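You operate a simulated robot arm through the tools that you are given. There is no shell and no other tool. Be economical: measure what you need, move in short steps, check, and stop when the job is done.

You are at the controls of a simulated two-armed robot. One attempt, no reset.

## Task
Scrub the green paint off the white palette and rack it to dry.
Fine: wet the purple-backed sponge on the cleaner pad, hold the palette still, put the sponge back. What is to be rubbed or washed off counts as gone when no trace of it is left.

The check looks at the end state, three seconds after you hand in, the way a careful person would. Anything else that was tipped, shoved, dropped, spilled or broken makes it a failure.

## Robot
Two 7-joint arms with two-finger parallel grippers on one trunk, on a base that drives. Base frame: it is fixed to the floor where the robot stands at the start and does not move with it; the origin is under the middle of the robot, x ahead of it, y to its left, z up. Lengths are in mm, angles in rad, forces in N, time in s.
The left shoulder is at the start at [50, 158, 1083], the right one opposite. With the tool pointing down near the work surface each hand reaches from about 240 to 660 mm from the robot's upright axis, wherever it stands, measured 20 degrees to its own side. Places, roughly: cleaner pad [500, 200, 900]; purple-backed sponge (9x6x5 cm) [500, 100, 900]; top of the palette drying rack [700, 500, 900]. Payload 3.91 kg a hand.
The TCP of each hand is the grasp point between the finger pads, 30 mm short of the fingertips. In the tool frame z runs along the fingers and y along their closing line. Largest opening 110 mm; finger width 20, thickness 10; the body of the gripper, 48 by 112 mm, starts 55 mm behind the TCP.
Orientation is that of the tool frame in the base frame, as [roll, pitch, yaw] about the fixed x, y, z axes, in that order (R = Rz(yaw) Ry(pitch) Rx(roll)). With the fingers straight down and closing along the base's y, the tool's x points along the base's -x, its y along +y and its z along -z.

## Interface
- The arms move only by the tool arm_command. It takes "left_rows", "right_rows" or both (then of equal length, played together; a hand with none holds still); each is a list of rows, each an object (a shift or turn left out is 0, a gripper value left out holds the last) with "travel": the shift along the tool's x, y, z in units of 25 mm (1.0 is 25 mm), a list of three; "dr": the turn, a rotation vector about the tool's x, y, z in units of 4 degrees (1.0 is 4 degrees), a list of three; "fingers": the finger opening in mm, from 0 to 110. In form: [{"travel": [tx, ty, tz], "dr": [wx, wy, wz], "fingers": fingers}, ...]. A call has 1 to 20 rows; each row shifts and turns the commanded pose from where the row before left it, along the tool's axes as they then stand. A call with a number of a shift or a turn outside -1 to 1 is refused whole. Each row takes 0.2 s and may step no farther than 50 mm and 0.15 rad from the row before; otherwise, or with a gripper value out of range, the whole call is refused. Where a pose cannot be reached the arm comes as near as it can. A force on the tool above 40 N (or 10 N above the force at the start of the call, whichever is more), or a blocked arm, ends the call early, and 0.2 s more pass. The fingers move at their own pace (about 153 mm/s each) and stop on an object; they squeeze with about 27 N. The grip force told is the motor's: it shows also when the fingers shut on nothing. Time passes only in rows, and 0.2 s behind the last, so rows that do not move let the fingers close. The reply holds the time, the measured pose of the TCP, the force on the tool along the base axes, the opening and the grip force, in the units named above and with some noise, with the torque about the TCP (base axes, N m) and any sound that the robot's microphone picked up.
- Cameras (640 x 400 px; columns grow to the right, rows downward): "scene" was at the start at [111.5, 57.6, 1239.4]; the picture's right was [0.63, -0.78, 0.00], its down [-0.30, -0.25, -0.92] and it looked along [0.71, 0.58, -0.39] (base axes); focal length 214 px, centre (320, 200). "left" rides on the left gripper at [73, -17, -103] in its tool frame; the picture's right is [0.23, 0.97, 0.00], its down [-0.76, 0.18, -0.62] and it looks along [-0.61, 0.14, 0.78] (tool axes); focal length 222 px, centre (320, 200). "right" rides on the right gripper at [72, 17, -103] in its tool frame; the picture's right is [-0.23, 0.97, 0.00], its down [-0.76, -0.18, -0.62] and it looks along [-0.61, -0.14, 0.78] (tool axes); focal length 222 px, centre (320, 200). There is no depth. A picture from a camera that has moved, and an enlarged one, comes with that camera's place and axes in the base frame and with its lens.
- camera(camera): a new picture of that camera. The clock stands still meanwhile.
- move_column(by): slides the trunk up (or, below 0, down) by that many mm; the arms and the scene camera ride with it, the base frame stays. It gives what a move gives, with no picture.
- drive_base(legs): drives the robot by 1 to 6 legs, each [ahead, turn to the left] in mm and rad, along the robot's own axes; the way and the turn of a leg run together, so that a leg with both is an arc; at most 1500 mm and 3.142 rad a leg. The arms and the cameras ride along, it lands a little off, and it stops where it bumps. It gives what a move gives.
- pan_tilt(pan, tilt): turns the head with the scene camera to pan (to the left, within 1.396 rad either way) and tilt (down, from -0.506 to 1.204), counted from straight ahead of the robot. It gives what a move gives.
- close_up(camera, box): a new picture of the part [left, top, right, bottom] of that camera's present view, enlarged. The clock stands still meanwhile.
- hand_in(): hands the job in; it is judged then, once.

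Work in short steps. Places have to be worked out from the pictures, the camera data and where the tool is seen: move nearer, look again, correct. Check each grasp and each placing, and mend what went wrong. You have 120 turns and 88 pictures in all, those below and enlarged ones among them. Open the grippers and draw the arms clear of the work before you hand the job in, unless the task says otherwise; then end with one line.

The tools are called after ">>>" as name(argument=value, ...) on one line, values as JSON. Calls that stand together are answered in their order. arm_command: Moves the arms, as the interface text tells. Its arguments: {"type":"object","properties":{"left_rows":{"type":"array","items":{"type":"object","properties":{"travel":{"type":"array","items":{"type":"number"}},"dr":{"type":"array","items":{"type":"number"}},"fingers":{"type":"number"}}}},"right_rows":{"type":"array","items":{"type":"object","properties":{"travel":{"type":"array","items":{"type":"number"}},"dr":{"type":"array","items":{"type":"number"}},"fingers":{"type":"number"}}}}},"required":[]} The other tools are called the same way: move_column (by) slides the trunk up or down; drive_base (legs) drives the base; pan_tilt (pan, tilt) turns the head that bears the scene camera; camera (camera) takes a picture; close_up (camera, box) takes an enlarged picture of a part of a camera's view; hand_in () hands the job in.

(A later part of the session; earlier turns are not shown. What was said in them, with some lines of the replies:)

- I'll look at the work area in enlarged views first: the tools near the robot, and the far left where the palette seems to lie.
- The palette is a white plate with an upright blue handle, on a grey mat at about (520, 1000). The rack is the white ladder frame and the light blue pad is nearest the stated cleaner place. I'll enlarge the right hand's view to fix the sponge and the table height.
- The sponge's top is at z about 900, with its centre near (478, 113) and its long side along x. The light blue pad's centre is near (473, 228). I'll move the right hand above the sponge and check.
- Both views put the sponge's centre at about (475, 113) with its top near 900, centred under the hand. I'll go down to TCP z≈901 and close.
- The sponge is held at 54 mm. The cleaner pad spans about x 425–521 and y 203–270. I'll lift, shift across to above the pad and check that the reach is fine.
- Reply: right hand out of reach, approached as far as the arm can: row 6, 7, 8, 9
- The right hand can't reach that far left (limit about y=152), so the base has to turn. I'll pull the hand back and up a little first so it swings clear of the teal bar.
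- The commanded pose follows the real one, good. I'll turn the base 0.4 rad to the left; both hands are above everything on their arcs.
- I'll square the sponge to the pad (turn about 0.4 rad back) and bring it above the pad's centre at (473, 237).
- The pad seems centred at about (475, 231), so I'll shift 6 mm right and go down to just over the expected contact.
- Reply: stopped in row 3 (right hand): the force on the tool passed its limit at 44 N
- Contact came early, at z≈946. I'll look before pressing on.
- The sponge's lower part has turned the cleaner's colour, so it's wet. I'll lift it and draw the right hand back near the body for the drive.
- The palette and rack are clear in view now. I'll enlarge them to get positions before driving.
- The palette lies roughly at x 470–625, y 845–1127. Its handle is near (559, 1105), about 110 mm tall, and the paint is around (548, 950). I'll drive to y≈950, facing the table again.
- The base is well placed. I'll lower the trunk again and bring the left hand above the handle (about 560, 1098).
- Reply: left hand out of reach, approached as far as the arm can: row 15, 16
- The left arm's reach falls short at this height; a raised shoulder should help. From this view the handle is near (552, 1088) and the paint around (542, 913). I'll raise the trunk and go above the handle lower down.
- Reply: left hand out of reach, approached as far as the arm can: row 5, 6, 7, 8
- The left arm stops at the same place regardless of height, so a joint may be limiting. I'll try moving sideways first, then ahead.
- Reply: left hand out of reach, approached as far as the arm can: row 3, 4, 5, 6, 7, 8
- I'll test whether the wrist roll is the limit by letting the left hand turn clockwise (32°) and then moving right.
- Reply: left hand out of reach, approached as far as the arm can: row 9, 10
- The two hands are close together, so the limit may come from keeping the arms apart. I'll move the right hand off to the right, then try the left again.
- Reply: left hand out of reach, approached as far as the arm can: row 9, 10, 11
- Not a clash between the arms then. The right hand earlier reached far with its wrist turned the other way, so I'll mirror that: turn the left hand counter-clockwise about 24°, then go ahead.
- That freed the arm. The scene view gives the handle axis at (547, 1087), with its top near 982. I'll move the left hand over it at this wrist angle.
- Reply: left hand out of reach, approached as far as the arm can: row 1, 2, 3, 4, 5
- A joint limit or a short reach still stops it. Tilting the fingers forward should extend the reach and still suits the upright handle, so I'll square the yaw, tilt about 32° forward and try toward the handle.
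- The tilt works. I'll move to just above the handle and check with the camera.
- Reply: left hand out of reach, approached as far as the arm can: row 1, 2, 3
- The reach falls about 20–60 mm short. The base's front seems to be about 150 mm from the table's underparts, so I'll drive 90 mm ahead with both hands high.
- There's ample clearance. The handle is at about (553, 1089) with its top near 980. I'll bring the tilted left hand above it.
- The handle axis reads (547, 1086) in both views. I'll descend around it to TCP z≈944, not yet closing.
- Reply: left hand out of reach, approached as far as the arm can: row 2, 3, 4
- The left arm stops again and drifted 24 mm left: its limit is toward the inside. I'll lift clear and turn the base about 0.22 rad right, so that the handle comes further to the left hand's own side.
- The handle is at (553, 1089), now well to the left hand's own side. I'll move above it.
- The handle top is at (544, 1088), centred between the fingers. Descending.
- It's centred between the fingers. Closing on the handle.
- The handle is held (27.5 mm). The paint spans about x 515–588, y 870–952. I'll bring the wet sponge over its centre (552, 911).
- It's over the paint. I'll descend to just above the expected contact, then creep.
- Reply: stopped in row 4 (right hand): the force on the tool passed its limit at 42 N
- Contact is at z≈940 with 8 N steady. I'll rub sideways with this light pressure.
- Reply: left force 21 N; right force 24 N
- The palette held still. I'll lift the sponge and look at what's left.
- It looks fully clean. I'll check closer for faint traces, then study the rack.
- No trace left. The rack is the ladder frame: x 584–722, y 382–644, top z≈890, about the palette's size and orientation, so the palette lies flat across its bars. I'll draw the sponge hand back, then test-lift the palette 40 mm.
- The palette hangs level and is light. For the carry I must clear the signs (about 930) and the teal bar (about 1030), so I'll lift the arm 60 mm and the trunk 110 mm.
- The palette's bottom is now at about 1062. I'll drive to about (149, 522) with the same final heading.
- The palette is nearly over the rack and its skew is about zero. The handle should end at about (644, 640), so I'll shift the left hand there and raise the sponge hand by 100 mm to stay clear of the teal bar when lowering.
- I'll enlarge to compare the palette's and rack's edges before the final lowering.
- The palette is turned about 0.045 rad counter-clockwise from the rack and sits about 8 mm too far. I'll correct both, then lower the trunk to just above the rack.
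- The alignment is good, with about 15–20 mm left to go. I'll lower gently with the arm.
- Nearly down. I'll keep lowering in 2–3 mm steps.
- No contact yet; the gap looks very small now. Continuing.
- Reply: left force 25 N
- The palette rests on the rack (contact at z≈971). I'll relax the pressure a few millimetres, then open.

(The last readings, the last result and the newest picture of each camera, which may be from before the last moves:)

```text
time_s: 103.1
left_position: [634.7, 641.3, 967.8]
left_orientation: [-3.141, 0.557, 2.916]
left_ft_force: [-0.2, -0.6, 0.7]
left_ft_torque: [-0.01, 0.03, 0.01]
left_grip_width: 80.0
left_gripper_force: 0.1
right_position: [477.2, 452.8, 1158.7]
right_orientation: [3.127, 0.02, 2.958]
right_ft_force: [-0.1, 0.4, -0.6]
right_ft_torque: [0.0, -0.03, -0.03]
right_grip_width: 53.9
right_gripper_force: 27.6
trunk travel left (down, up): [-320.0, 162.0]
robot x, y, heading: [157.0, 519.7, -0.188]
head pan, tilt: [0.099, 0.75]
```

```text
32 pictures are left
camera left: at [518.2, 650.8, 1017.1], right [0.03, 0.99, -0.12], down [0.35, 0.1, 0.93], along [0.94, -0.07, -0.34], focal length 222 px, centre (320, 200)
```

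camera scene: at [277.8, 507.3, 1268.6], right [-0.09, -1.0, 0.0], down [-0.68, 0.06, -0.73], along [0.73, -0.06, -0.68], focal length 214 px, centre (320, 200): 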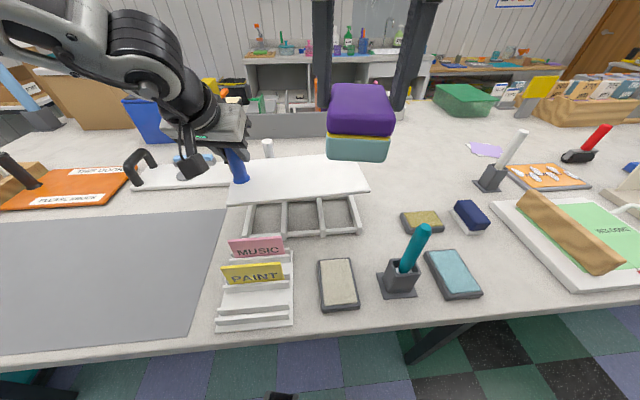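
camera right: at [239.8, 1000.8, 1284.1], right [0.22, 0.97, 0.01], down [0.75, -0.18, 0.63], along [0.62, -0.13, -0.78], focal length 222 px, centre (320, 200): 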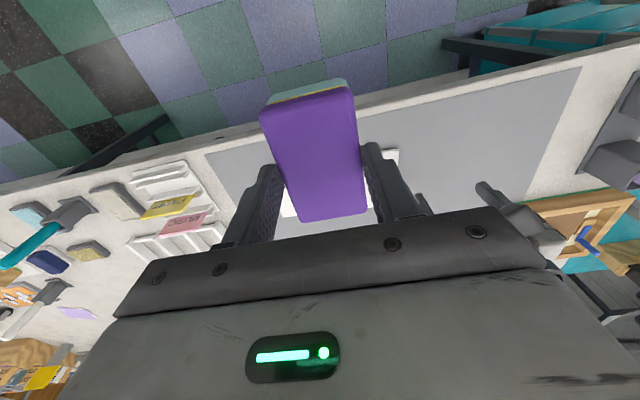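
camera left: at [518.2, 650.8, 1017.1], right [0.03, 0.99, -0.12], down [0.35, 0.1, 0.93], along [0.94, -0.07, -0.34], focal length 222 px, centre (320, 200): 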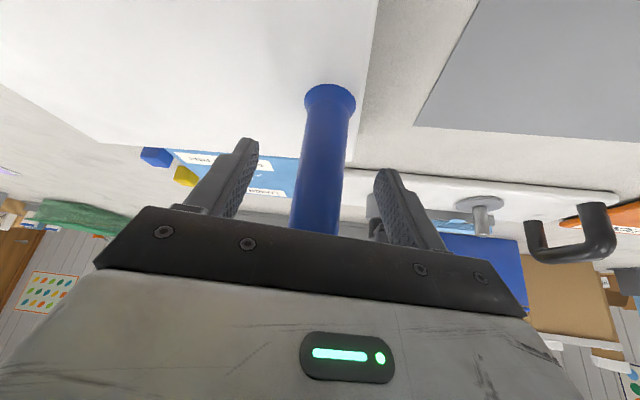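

Fingers are clear of the handle. I'll lift straight up, then back.

>>> arm_command(left_rows=[{"travel": [-0.53, 0, -0.85]}, {"travel": [-0.53, 0, -0.85]}, {"travel": [-0.53, 0, -0.85]}, {"travel": [-0.53, 0, -0.85]}, {"travel": [-0.53, 0, -0.85]}, {"travel": [-0.53, 0, -0.85]}, {"travel": [0.7, 0, -0.6]}, {"travel": [0.7, 0, -0.6]}, {"travel": [0.7, 0, -0.6]}, {"travel": [0.7, 0, -0.6]}, {"travel": [0.7, 0, -0.6]}, {"travel": [0.7, 0, -0.6]}, {}])

>>> camera(camera="scene")

```text
time_s: 105.9
left_position: [502.1, 673.8, 1136.5]
left_orientation: [-3.137, 0.558, 2.914]
left_ft_force: [-0.5, -0.1, -0.5]
left_ft_torque: [0.01, -0.01, -0.01]
left_grip_width: 80.1
left_gripper_force: 0.1
right_position: [477.0, 453.6, 1158.0]
right_orientation: [3.126, 0.018, 2.959]
right_ft_force: [0.2, -0.9, -0.9]
right_ft_torque: [-0.03, 0.05, 0.0]
right_grip_width: 53.9
right_gripper_force: 27.1
trunk travel left (down, up): [-320.0, 162.0]
robot x, y, heading: [155.4, 518.3, -0.187]
head pan, tilt: [0.099, 0.75]
```

```text
31 pictures are left
camera scene: at [277.9, 507.3, 1203.6], right [-0.09, -1.0, 0.0], down [-0.68, 0.06, -0.73], along [0.73, -0.06, -0.68], focal length 214 px, centre (320, 200)
```

scene: 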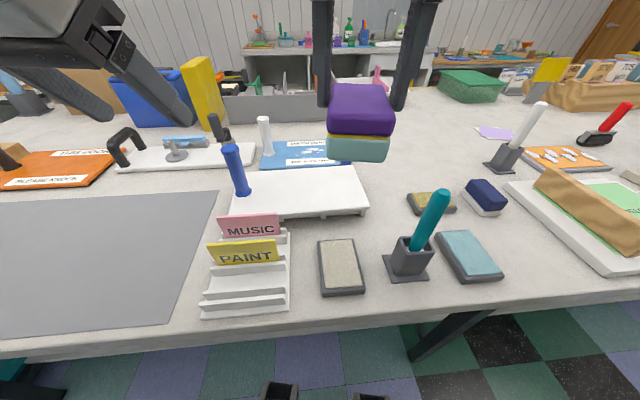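

The palette lies on the rack. Next I'll return the sponge to its spot at (478, 113): turn the base 0.4 rad right so that spot is in the right hand's good range.

>>> drive_base(legs=[[0, -0.4]])

>>> arm_command(right_rows=[{"dr": [0, 0, -0.92]}, {"dr": [0, 0, -0.92]}, {"dr": [0, 0, -0.92]}, {"dr": [0, 0, -0.92]}, {"dr": [0, 0, -0.92]}, {"dr": [0, 0, -0.92]}, {"dr": [0, 0, -0.92]}, {"dr": [0, 0, -0.92]}, {"dr": [0, 0, -0.92]}, {}])

>>> camera(camera="scene")

```text
time_s: 107.5
left_position: [533.3, 525.1, 1136.6]
left_orientation: [-3.138, 0.556, 2.514]
left_ft_force: [1.0, 0.0, -1.1]
left_ft_torque: [0.01, 0.01, 0.0]
left_grip_width: 80.3
left_gripper_force: 0.0
right_position: [425.4, 333.2, 1159.4]
right_orientation: [3.127, 0.02, 2.556]
right_ft_force: [-0.1, 0.5, -0.1]
right_ft_torque: [0.01, -0.01, 0.04]
right_grip_width: 53.9
right_gripper_force: 27.0
trunk travel left (down, up): [-320.0, 162.0]
robot x, y, heading: [155.6, 522.6, -0.589]
head pan, tilt: [0.099, 0.75]
```

```text
time_s: 109.7
left_position: [533.6, 524.1, 1136.2]
left_orientation: [-3.137, 0.558, 2.514]
left_ft_force: [0.1, 0.2, -0.3]
left_ft_torque: [0.0, -0.01, -0.01]
left_grip_width: 79.7
left_gripper_force: 0.2
right_position: [425.0, 334.5, 1159.3]
right_orientation: [3.14, 0.022, 3.134]
right_ft_force: [-0.9, 1.4, -0.7]
right_ft_torque: [-0.02, 0.0, 0.01]
right_grip_width: 53.8
right_gripper_force: 27.5
trunk travel left (down, up): [-320.0, 162.0]
robot x, y, heading: [155.2, 520.6, -0.59]
head pan, tilt: [0.099, 0.75]
```

```text
30 pictures are left
camera scene: at [262.4, 460.9, 1203.6], right [-0.47, -0.88, 0.0], down [-0.6, 0.32, -0.73], along [0.65, -0.34, -0.68], focal length 214 px, centre (320, 200)
```

scene: 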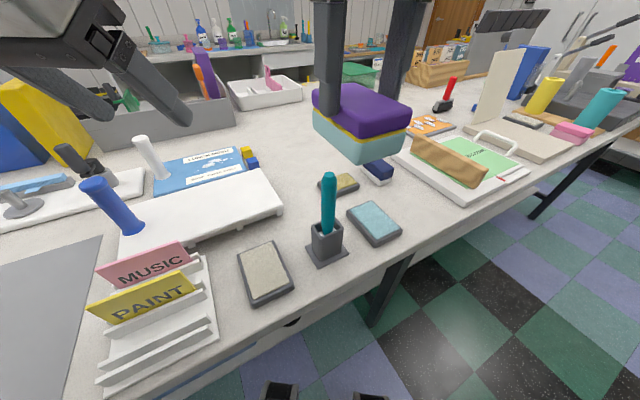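

I'll move over the sponge's original place, levelling the small tilt, and come partway down.

>>> arm_command(right_rows=[{"travel": [-0.212, -0.886, 0], "dr": [0, 0.315, 0]}, {"travel": [-0.212, -0.886, 0]}, {"travel": [-0.212, -0.886, 0]}, {"travel": [-0.212, -0.886, 0]}, {"travel": [-0.212, -0.886, 0]}, {"travel": [-0.212, -0.886, 0]}, {"travel": [-0.212, -0.886, 0]}, {"travel": [-0.212, -0.886, 0]}, {"travel": [-0.212, -0.886, 0]}, {"travel": [-0.212, -0.886, 0]}, {"travel": [0, 0, 1]}, {"travel": [0, 0, 1]}, {"travel": [0, 0, 1]}, {"travel": [0, 0, 1]}, {"travel": [0, 0, 1]}, {"travel": [0, 0, 1]}, {}])

>>> camera(camera="right")

>>> camera(camera="scene")

```text
time_s: 113.3
left_position: [534.4, 525.4, 1135.9]
left_orientation: [-3.139, 0.56, 2.512]
left_ft_force: [-0.6, 1.0, -0.2]
left_ft_torque: [-0.02, 0.0, 0.03]
left_grip_width: 79.8
left_gripper_force: 0.1
right_position: [477.7, 110.7, 1009.9]
right_orientation: [3.141, 0.002, 3.132]
right_ft_force: [0.0, 0.0, -0.5]
right_ft_torque: [-0.01, -0.02, 0.04]
right_grip_width: 54.1
right_gripper_force: 27.2
trunk travel left (down, up): [-320.0, 162.0]
robot x, y, heading: [156.3, 525.5, -0.587]
head pan, tilt: [0.099, 0.75]
```

```text
29 pictures are left
camera right: at [404.0, 130.6, 1113.4], right [0.24, 0.97, 0.0], down [0.76, -0.18, 0.62], along [0.61, -0.15, -0.78], focal length 222 px, centre (320, 200)
```

right: 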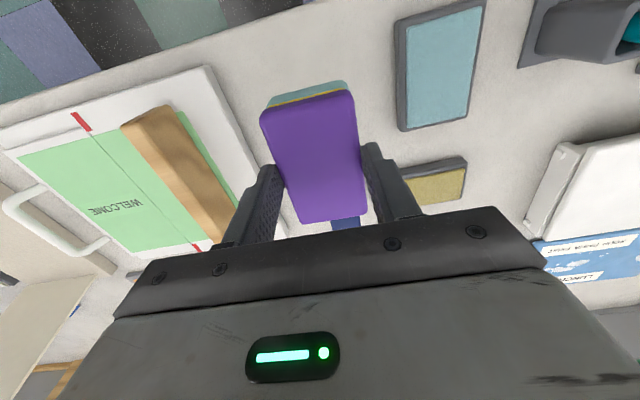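

```text
28 pictures are left
camera scene: at [262.4, 460.9, 1203.6], right [-0.47, -0.88, 0.0], down [-0.6, 0.32, -0.73], along [0.65, -0.34, -0.68], focal length 214 px, centre (320, 200)
```

scene: 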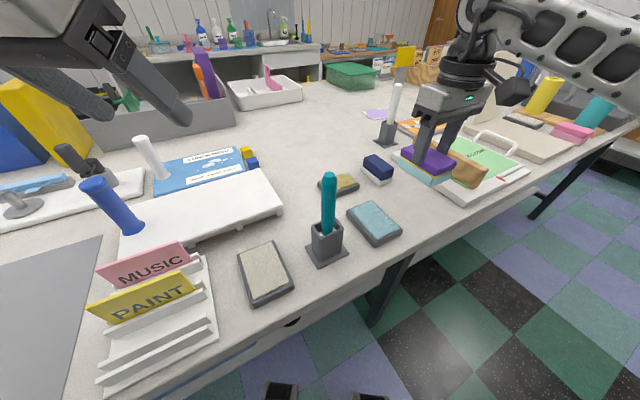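

It's right over the original spot. I'll lower to 935, then creep until it touches.

>>> arm_command(right_rows=[{"travel": [0, 0.08, 0.9]}, {"travel": [0, 0, 0.9]}, {"travel": [0, 0, 0.9]}, {"travel": [0, 0, 0.3]}, {}])

>>> arm_command(right_rows=[{"travel": [0, 0, 0.12]}, {"travel": [0, 0, 0.12]}, {"travel": [0, 0, 0.12]}, {"travel": [0, 0, 0.12]}, {"travel": [0, 0, 0.12]}, {}])

```text
time_s: 114.5
left_position: [533.3, 526.1, 1136.9]
left_orientation: [-3.137, 0.558, 2.513]
left_ft_force: [-0.3, 0.1, -0.6]
left_ft_torque: [-0.01, 0.01, -0.01]
left_grip_width: 80.0
left_gripper_force: 0.1
right_position: [478.2, 113.9, 933.9]
right_orientation: [3.139, 0.002, 3.133]
right_ft_force: [-0.6, -0.1, -0.4]
right_ft_torque: [-0.04, -0.03, -0.03]
right_grip_width: 53.8
right_gripper_force: 27.5
trunk travel left (down, up): [-320.0, 162.0]
robot x, y, heading: [154.6, 522.9, -0.587]
head pan, tilt: [0.099, 0.75]
```

```text
time_s: 115.9
left_position: [531.6, 526.4, 1137.7]
left_orientation: [-3.137, 0.56, 2.514]
left_ft_force: [-0.5, 0.4, -0.2]
left_ft_torque: [0.0, 0.01, -0.01]
left_grip_width: 80.1
left_gripper_force: 0.0
right_position: [477.7, 115.4, 923.7]
right_orientation: [-3.139, 0.009, 3.132]
right_ft_force: [-3.1, -5.3, 31.0]
right_ft_torque: [-0.11, -0.28, -0.05]
right_grip_width: 54.1
right_gripper_force: 26.3
trunk travel left (down, up): [-320.0, 162.0]
robot x, y, heading: [158.0, 523.2, -0.583]
head pan, tilt: [0.099, 0.75]
```

Touching at z≈924 with 31 N. I'll check the view before letting go.

>>> close_up(camera="scene", box=[340, 90, 500, 250])

>>> camera(camera="right")

```text
2.50 times, centred on (420, 170) of scene
camera zoom: at [260.6, 462.2, 1204.3], right [-0.47, -0.88, 0.0], down [-0.6, 0.32, -0.73], along [0.65, -0.34, -0.68], focal length 536 px, centre (70, 275)
```

zoom: 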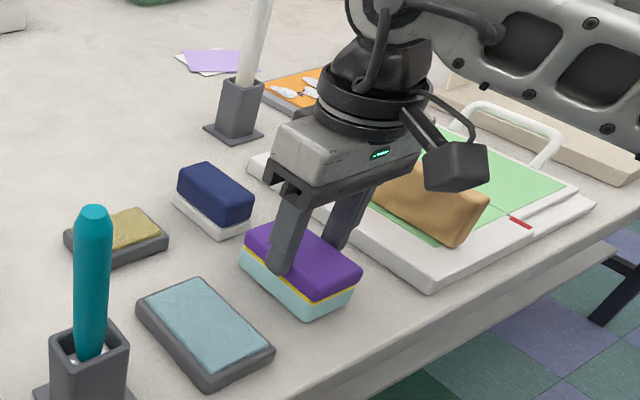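

```text
26 pictures are left
camera right: at [403.1, 133.9, 1026.4], right [0.24, 0.97, 0.0], down [0.75, -0.18, 0.63], along [0.61, -0.15, -0.78], focal length 222 px, centre (320, 200)
```

right: 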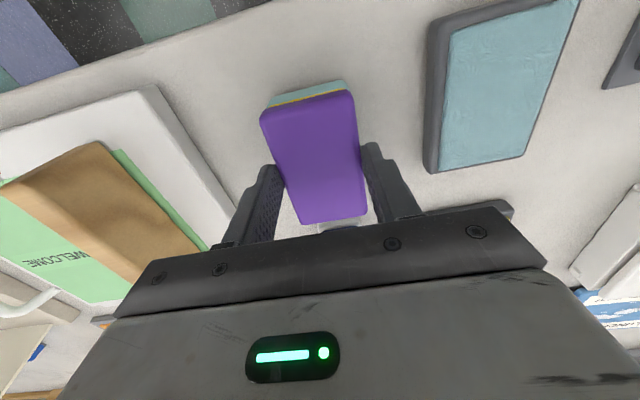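

The hand holds the sponge about 20 mm higher than at first (it slipped at the initial lift), so this contact is the table. The sponge is flat on its old spot. I'll relax, open and rise.

>>> arm_command(right_rows=[{"travel": [0, 0, -0.15]}, {}, {"fingers": 70}, {"fingers": 80}, {}, {"travel": [0, 0, -0.9]}, {"travel": [0, 0, -0.9]}, {"travel": [0, 0, -0.9]}, {"travel": [0, 0, -0.9]}, {"travel": [0, 0, -0.9]}, {"travel": [0, 0, -0.9]}, {"travel": [0.8, 0, -0.3]}, {"travel": [0.8, 0, -0.3]}, {"travel": [0.8, 0, 0]}, {}])

>>> camera(camera="right")

>>> camera(camera="scene")

```text
time_s: 119.1
left_position: [534.3, 524.9, 1137.3]
left_orientation: [-3.138, 0.558, 2.512]
left_ft_force: [0.6, -0.5, -0.4]
left_ft_torque: [0.01, 0.01, 0.0]
left_grip_width: 79.9
left_gripper_force: 0.1
right_position: [417.2, 114.1, 1072.8]
right_orientation: [3.139, 0.001, 3.134]
right_ft_force: [-0.2, -0.9, -0.6]
right_ft_torque: [-0.03, -0.01, 0.01]
right_grip_width: 80.1
right_gripper_force: 0.0
trunk travel left (down, up): [-320.0, 162.0]
robot x, y, heading: [158.5, 520.6, -0.588]
head pan, tilt: [0.099, 0.75]
```

```text
25 pictures are left
camera right: at [343.1, 133.6, 1175.3], right [0.23, 0.97, 0.0], down [0.76, -0.18, 0.62], along [0.61, -0.14, -0.78], focal length 222 px, centre (320, 200)
```

right: 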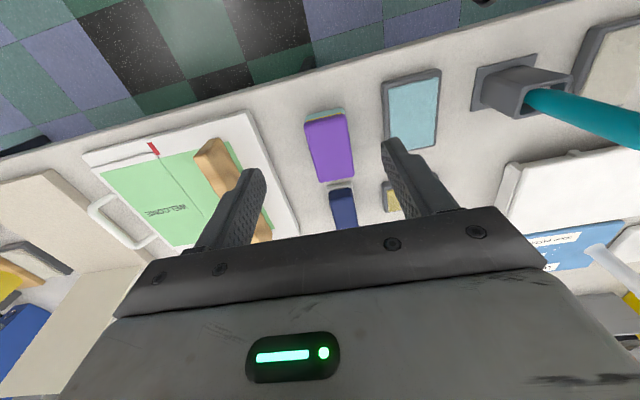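

```text
24 pictures are left
camera scene: at [262.4, 460.9, 1203.6], right [-0.47, -0.88, 0.0], down [-0.6, 0.32, -0.73], along [0.65, -0.34, -0.68], focal length 214 px, centre (320, 200)
```

scene: 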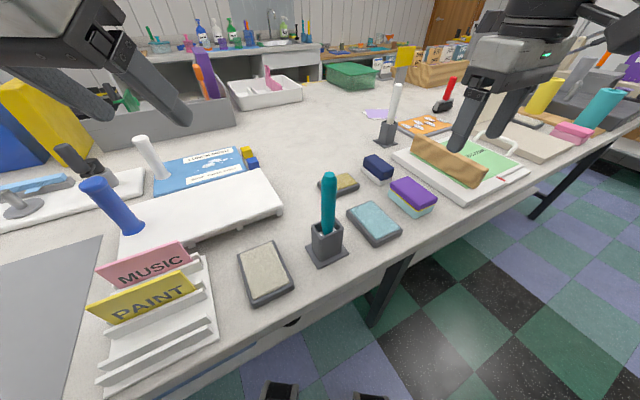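

The sponge is back in its place. I'll check the palette on the rack closely and then draw off.

>>> close_up(camera="scene", box=[60, 150, 300, 300])

>>> drive_base(legs=[[-200, 0]])

>>> camera(camera="scene")

```text
2.67 times, centred on (180, 225) of scene
camera zoom: at [262.4, 460.9, 1203.6], right [-0.47, -0.88, 0.0], down [-0.6, 0.32, -0.73], along [0.65, -0.34, -0.68], focal length 572 px, centre (693, 133)
```

zoom: 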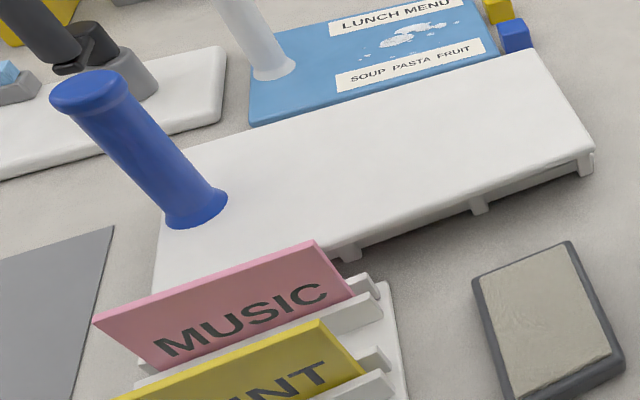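

```text
time_s: 120.7
left_position: [366.2, 637.4, 1135.7]
left_orientation: [-3.139, 0.557, 2.515]
left_ft_force: [-0.2, -0.1, 0.6]
left_ft_torque: [-0.01, 0.0, 0.03]
left_grip_width: 80.0
left_gripper_force: 0.1
right_position: [249.2, 226.9, 1071.6]
right_orientation: [3.141, 0.001, 3.134]
right_ft_force: [0.2, -0.2, -0.6]
right_ft_torque: [-0.01, -0.03, -0.01]
right_grip_width: 80.1
right_gripper_force: 0.1
trunk travel left (down, up): [-320.0, 162.0]
robot x, y, heading: [-9.1, 634.5, -0.594]
head pan, tilt: [0.099, 0.75]
```

```text
22 pictures are left
camera scene: at [95.1, 572.6, 1203.7], right [-0.47, -0.88, 0.0], down [-0.6, 0.32, -0.73], along [0.65, -0.34, -0.68], focal length 214 px, centre (320, 200)
```

scene: 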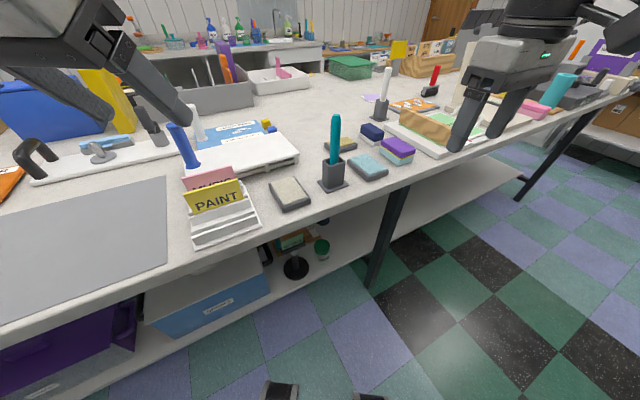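

The palette lies clean and flat on the rack, the sponge is back, and nothing else has moved. Both grippers are open and clear, so I'm handing in.

>>> hand_in()

```text
The job is handed in.
```

The palette is scrubbed clean, with no green visible in an enlarged view, and it's lying flat on the drying rack. The sponge is back in its original spot, and both arms are open and clear.
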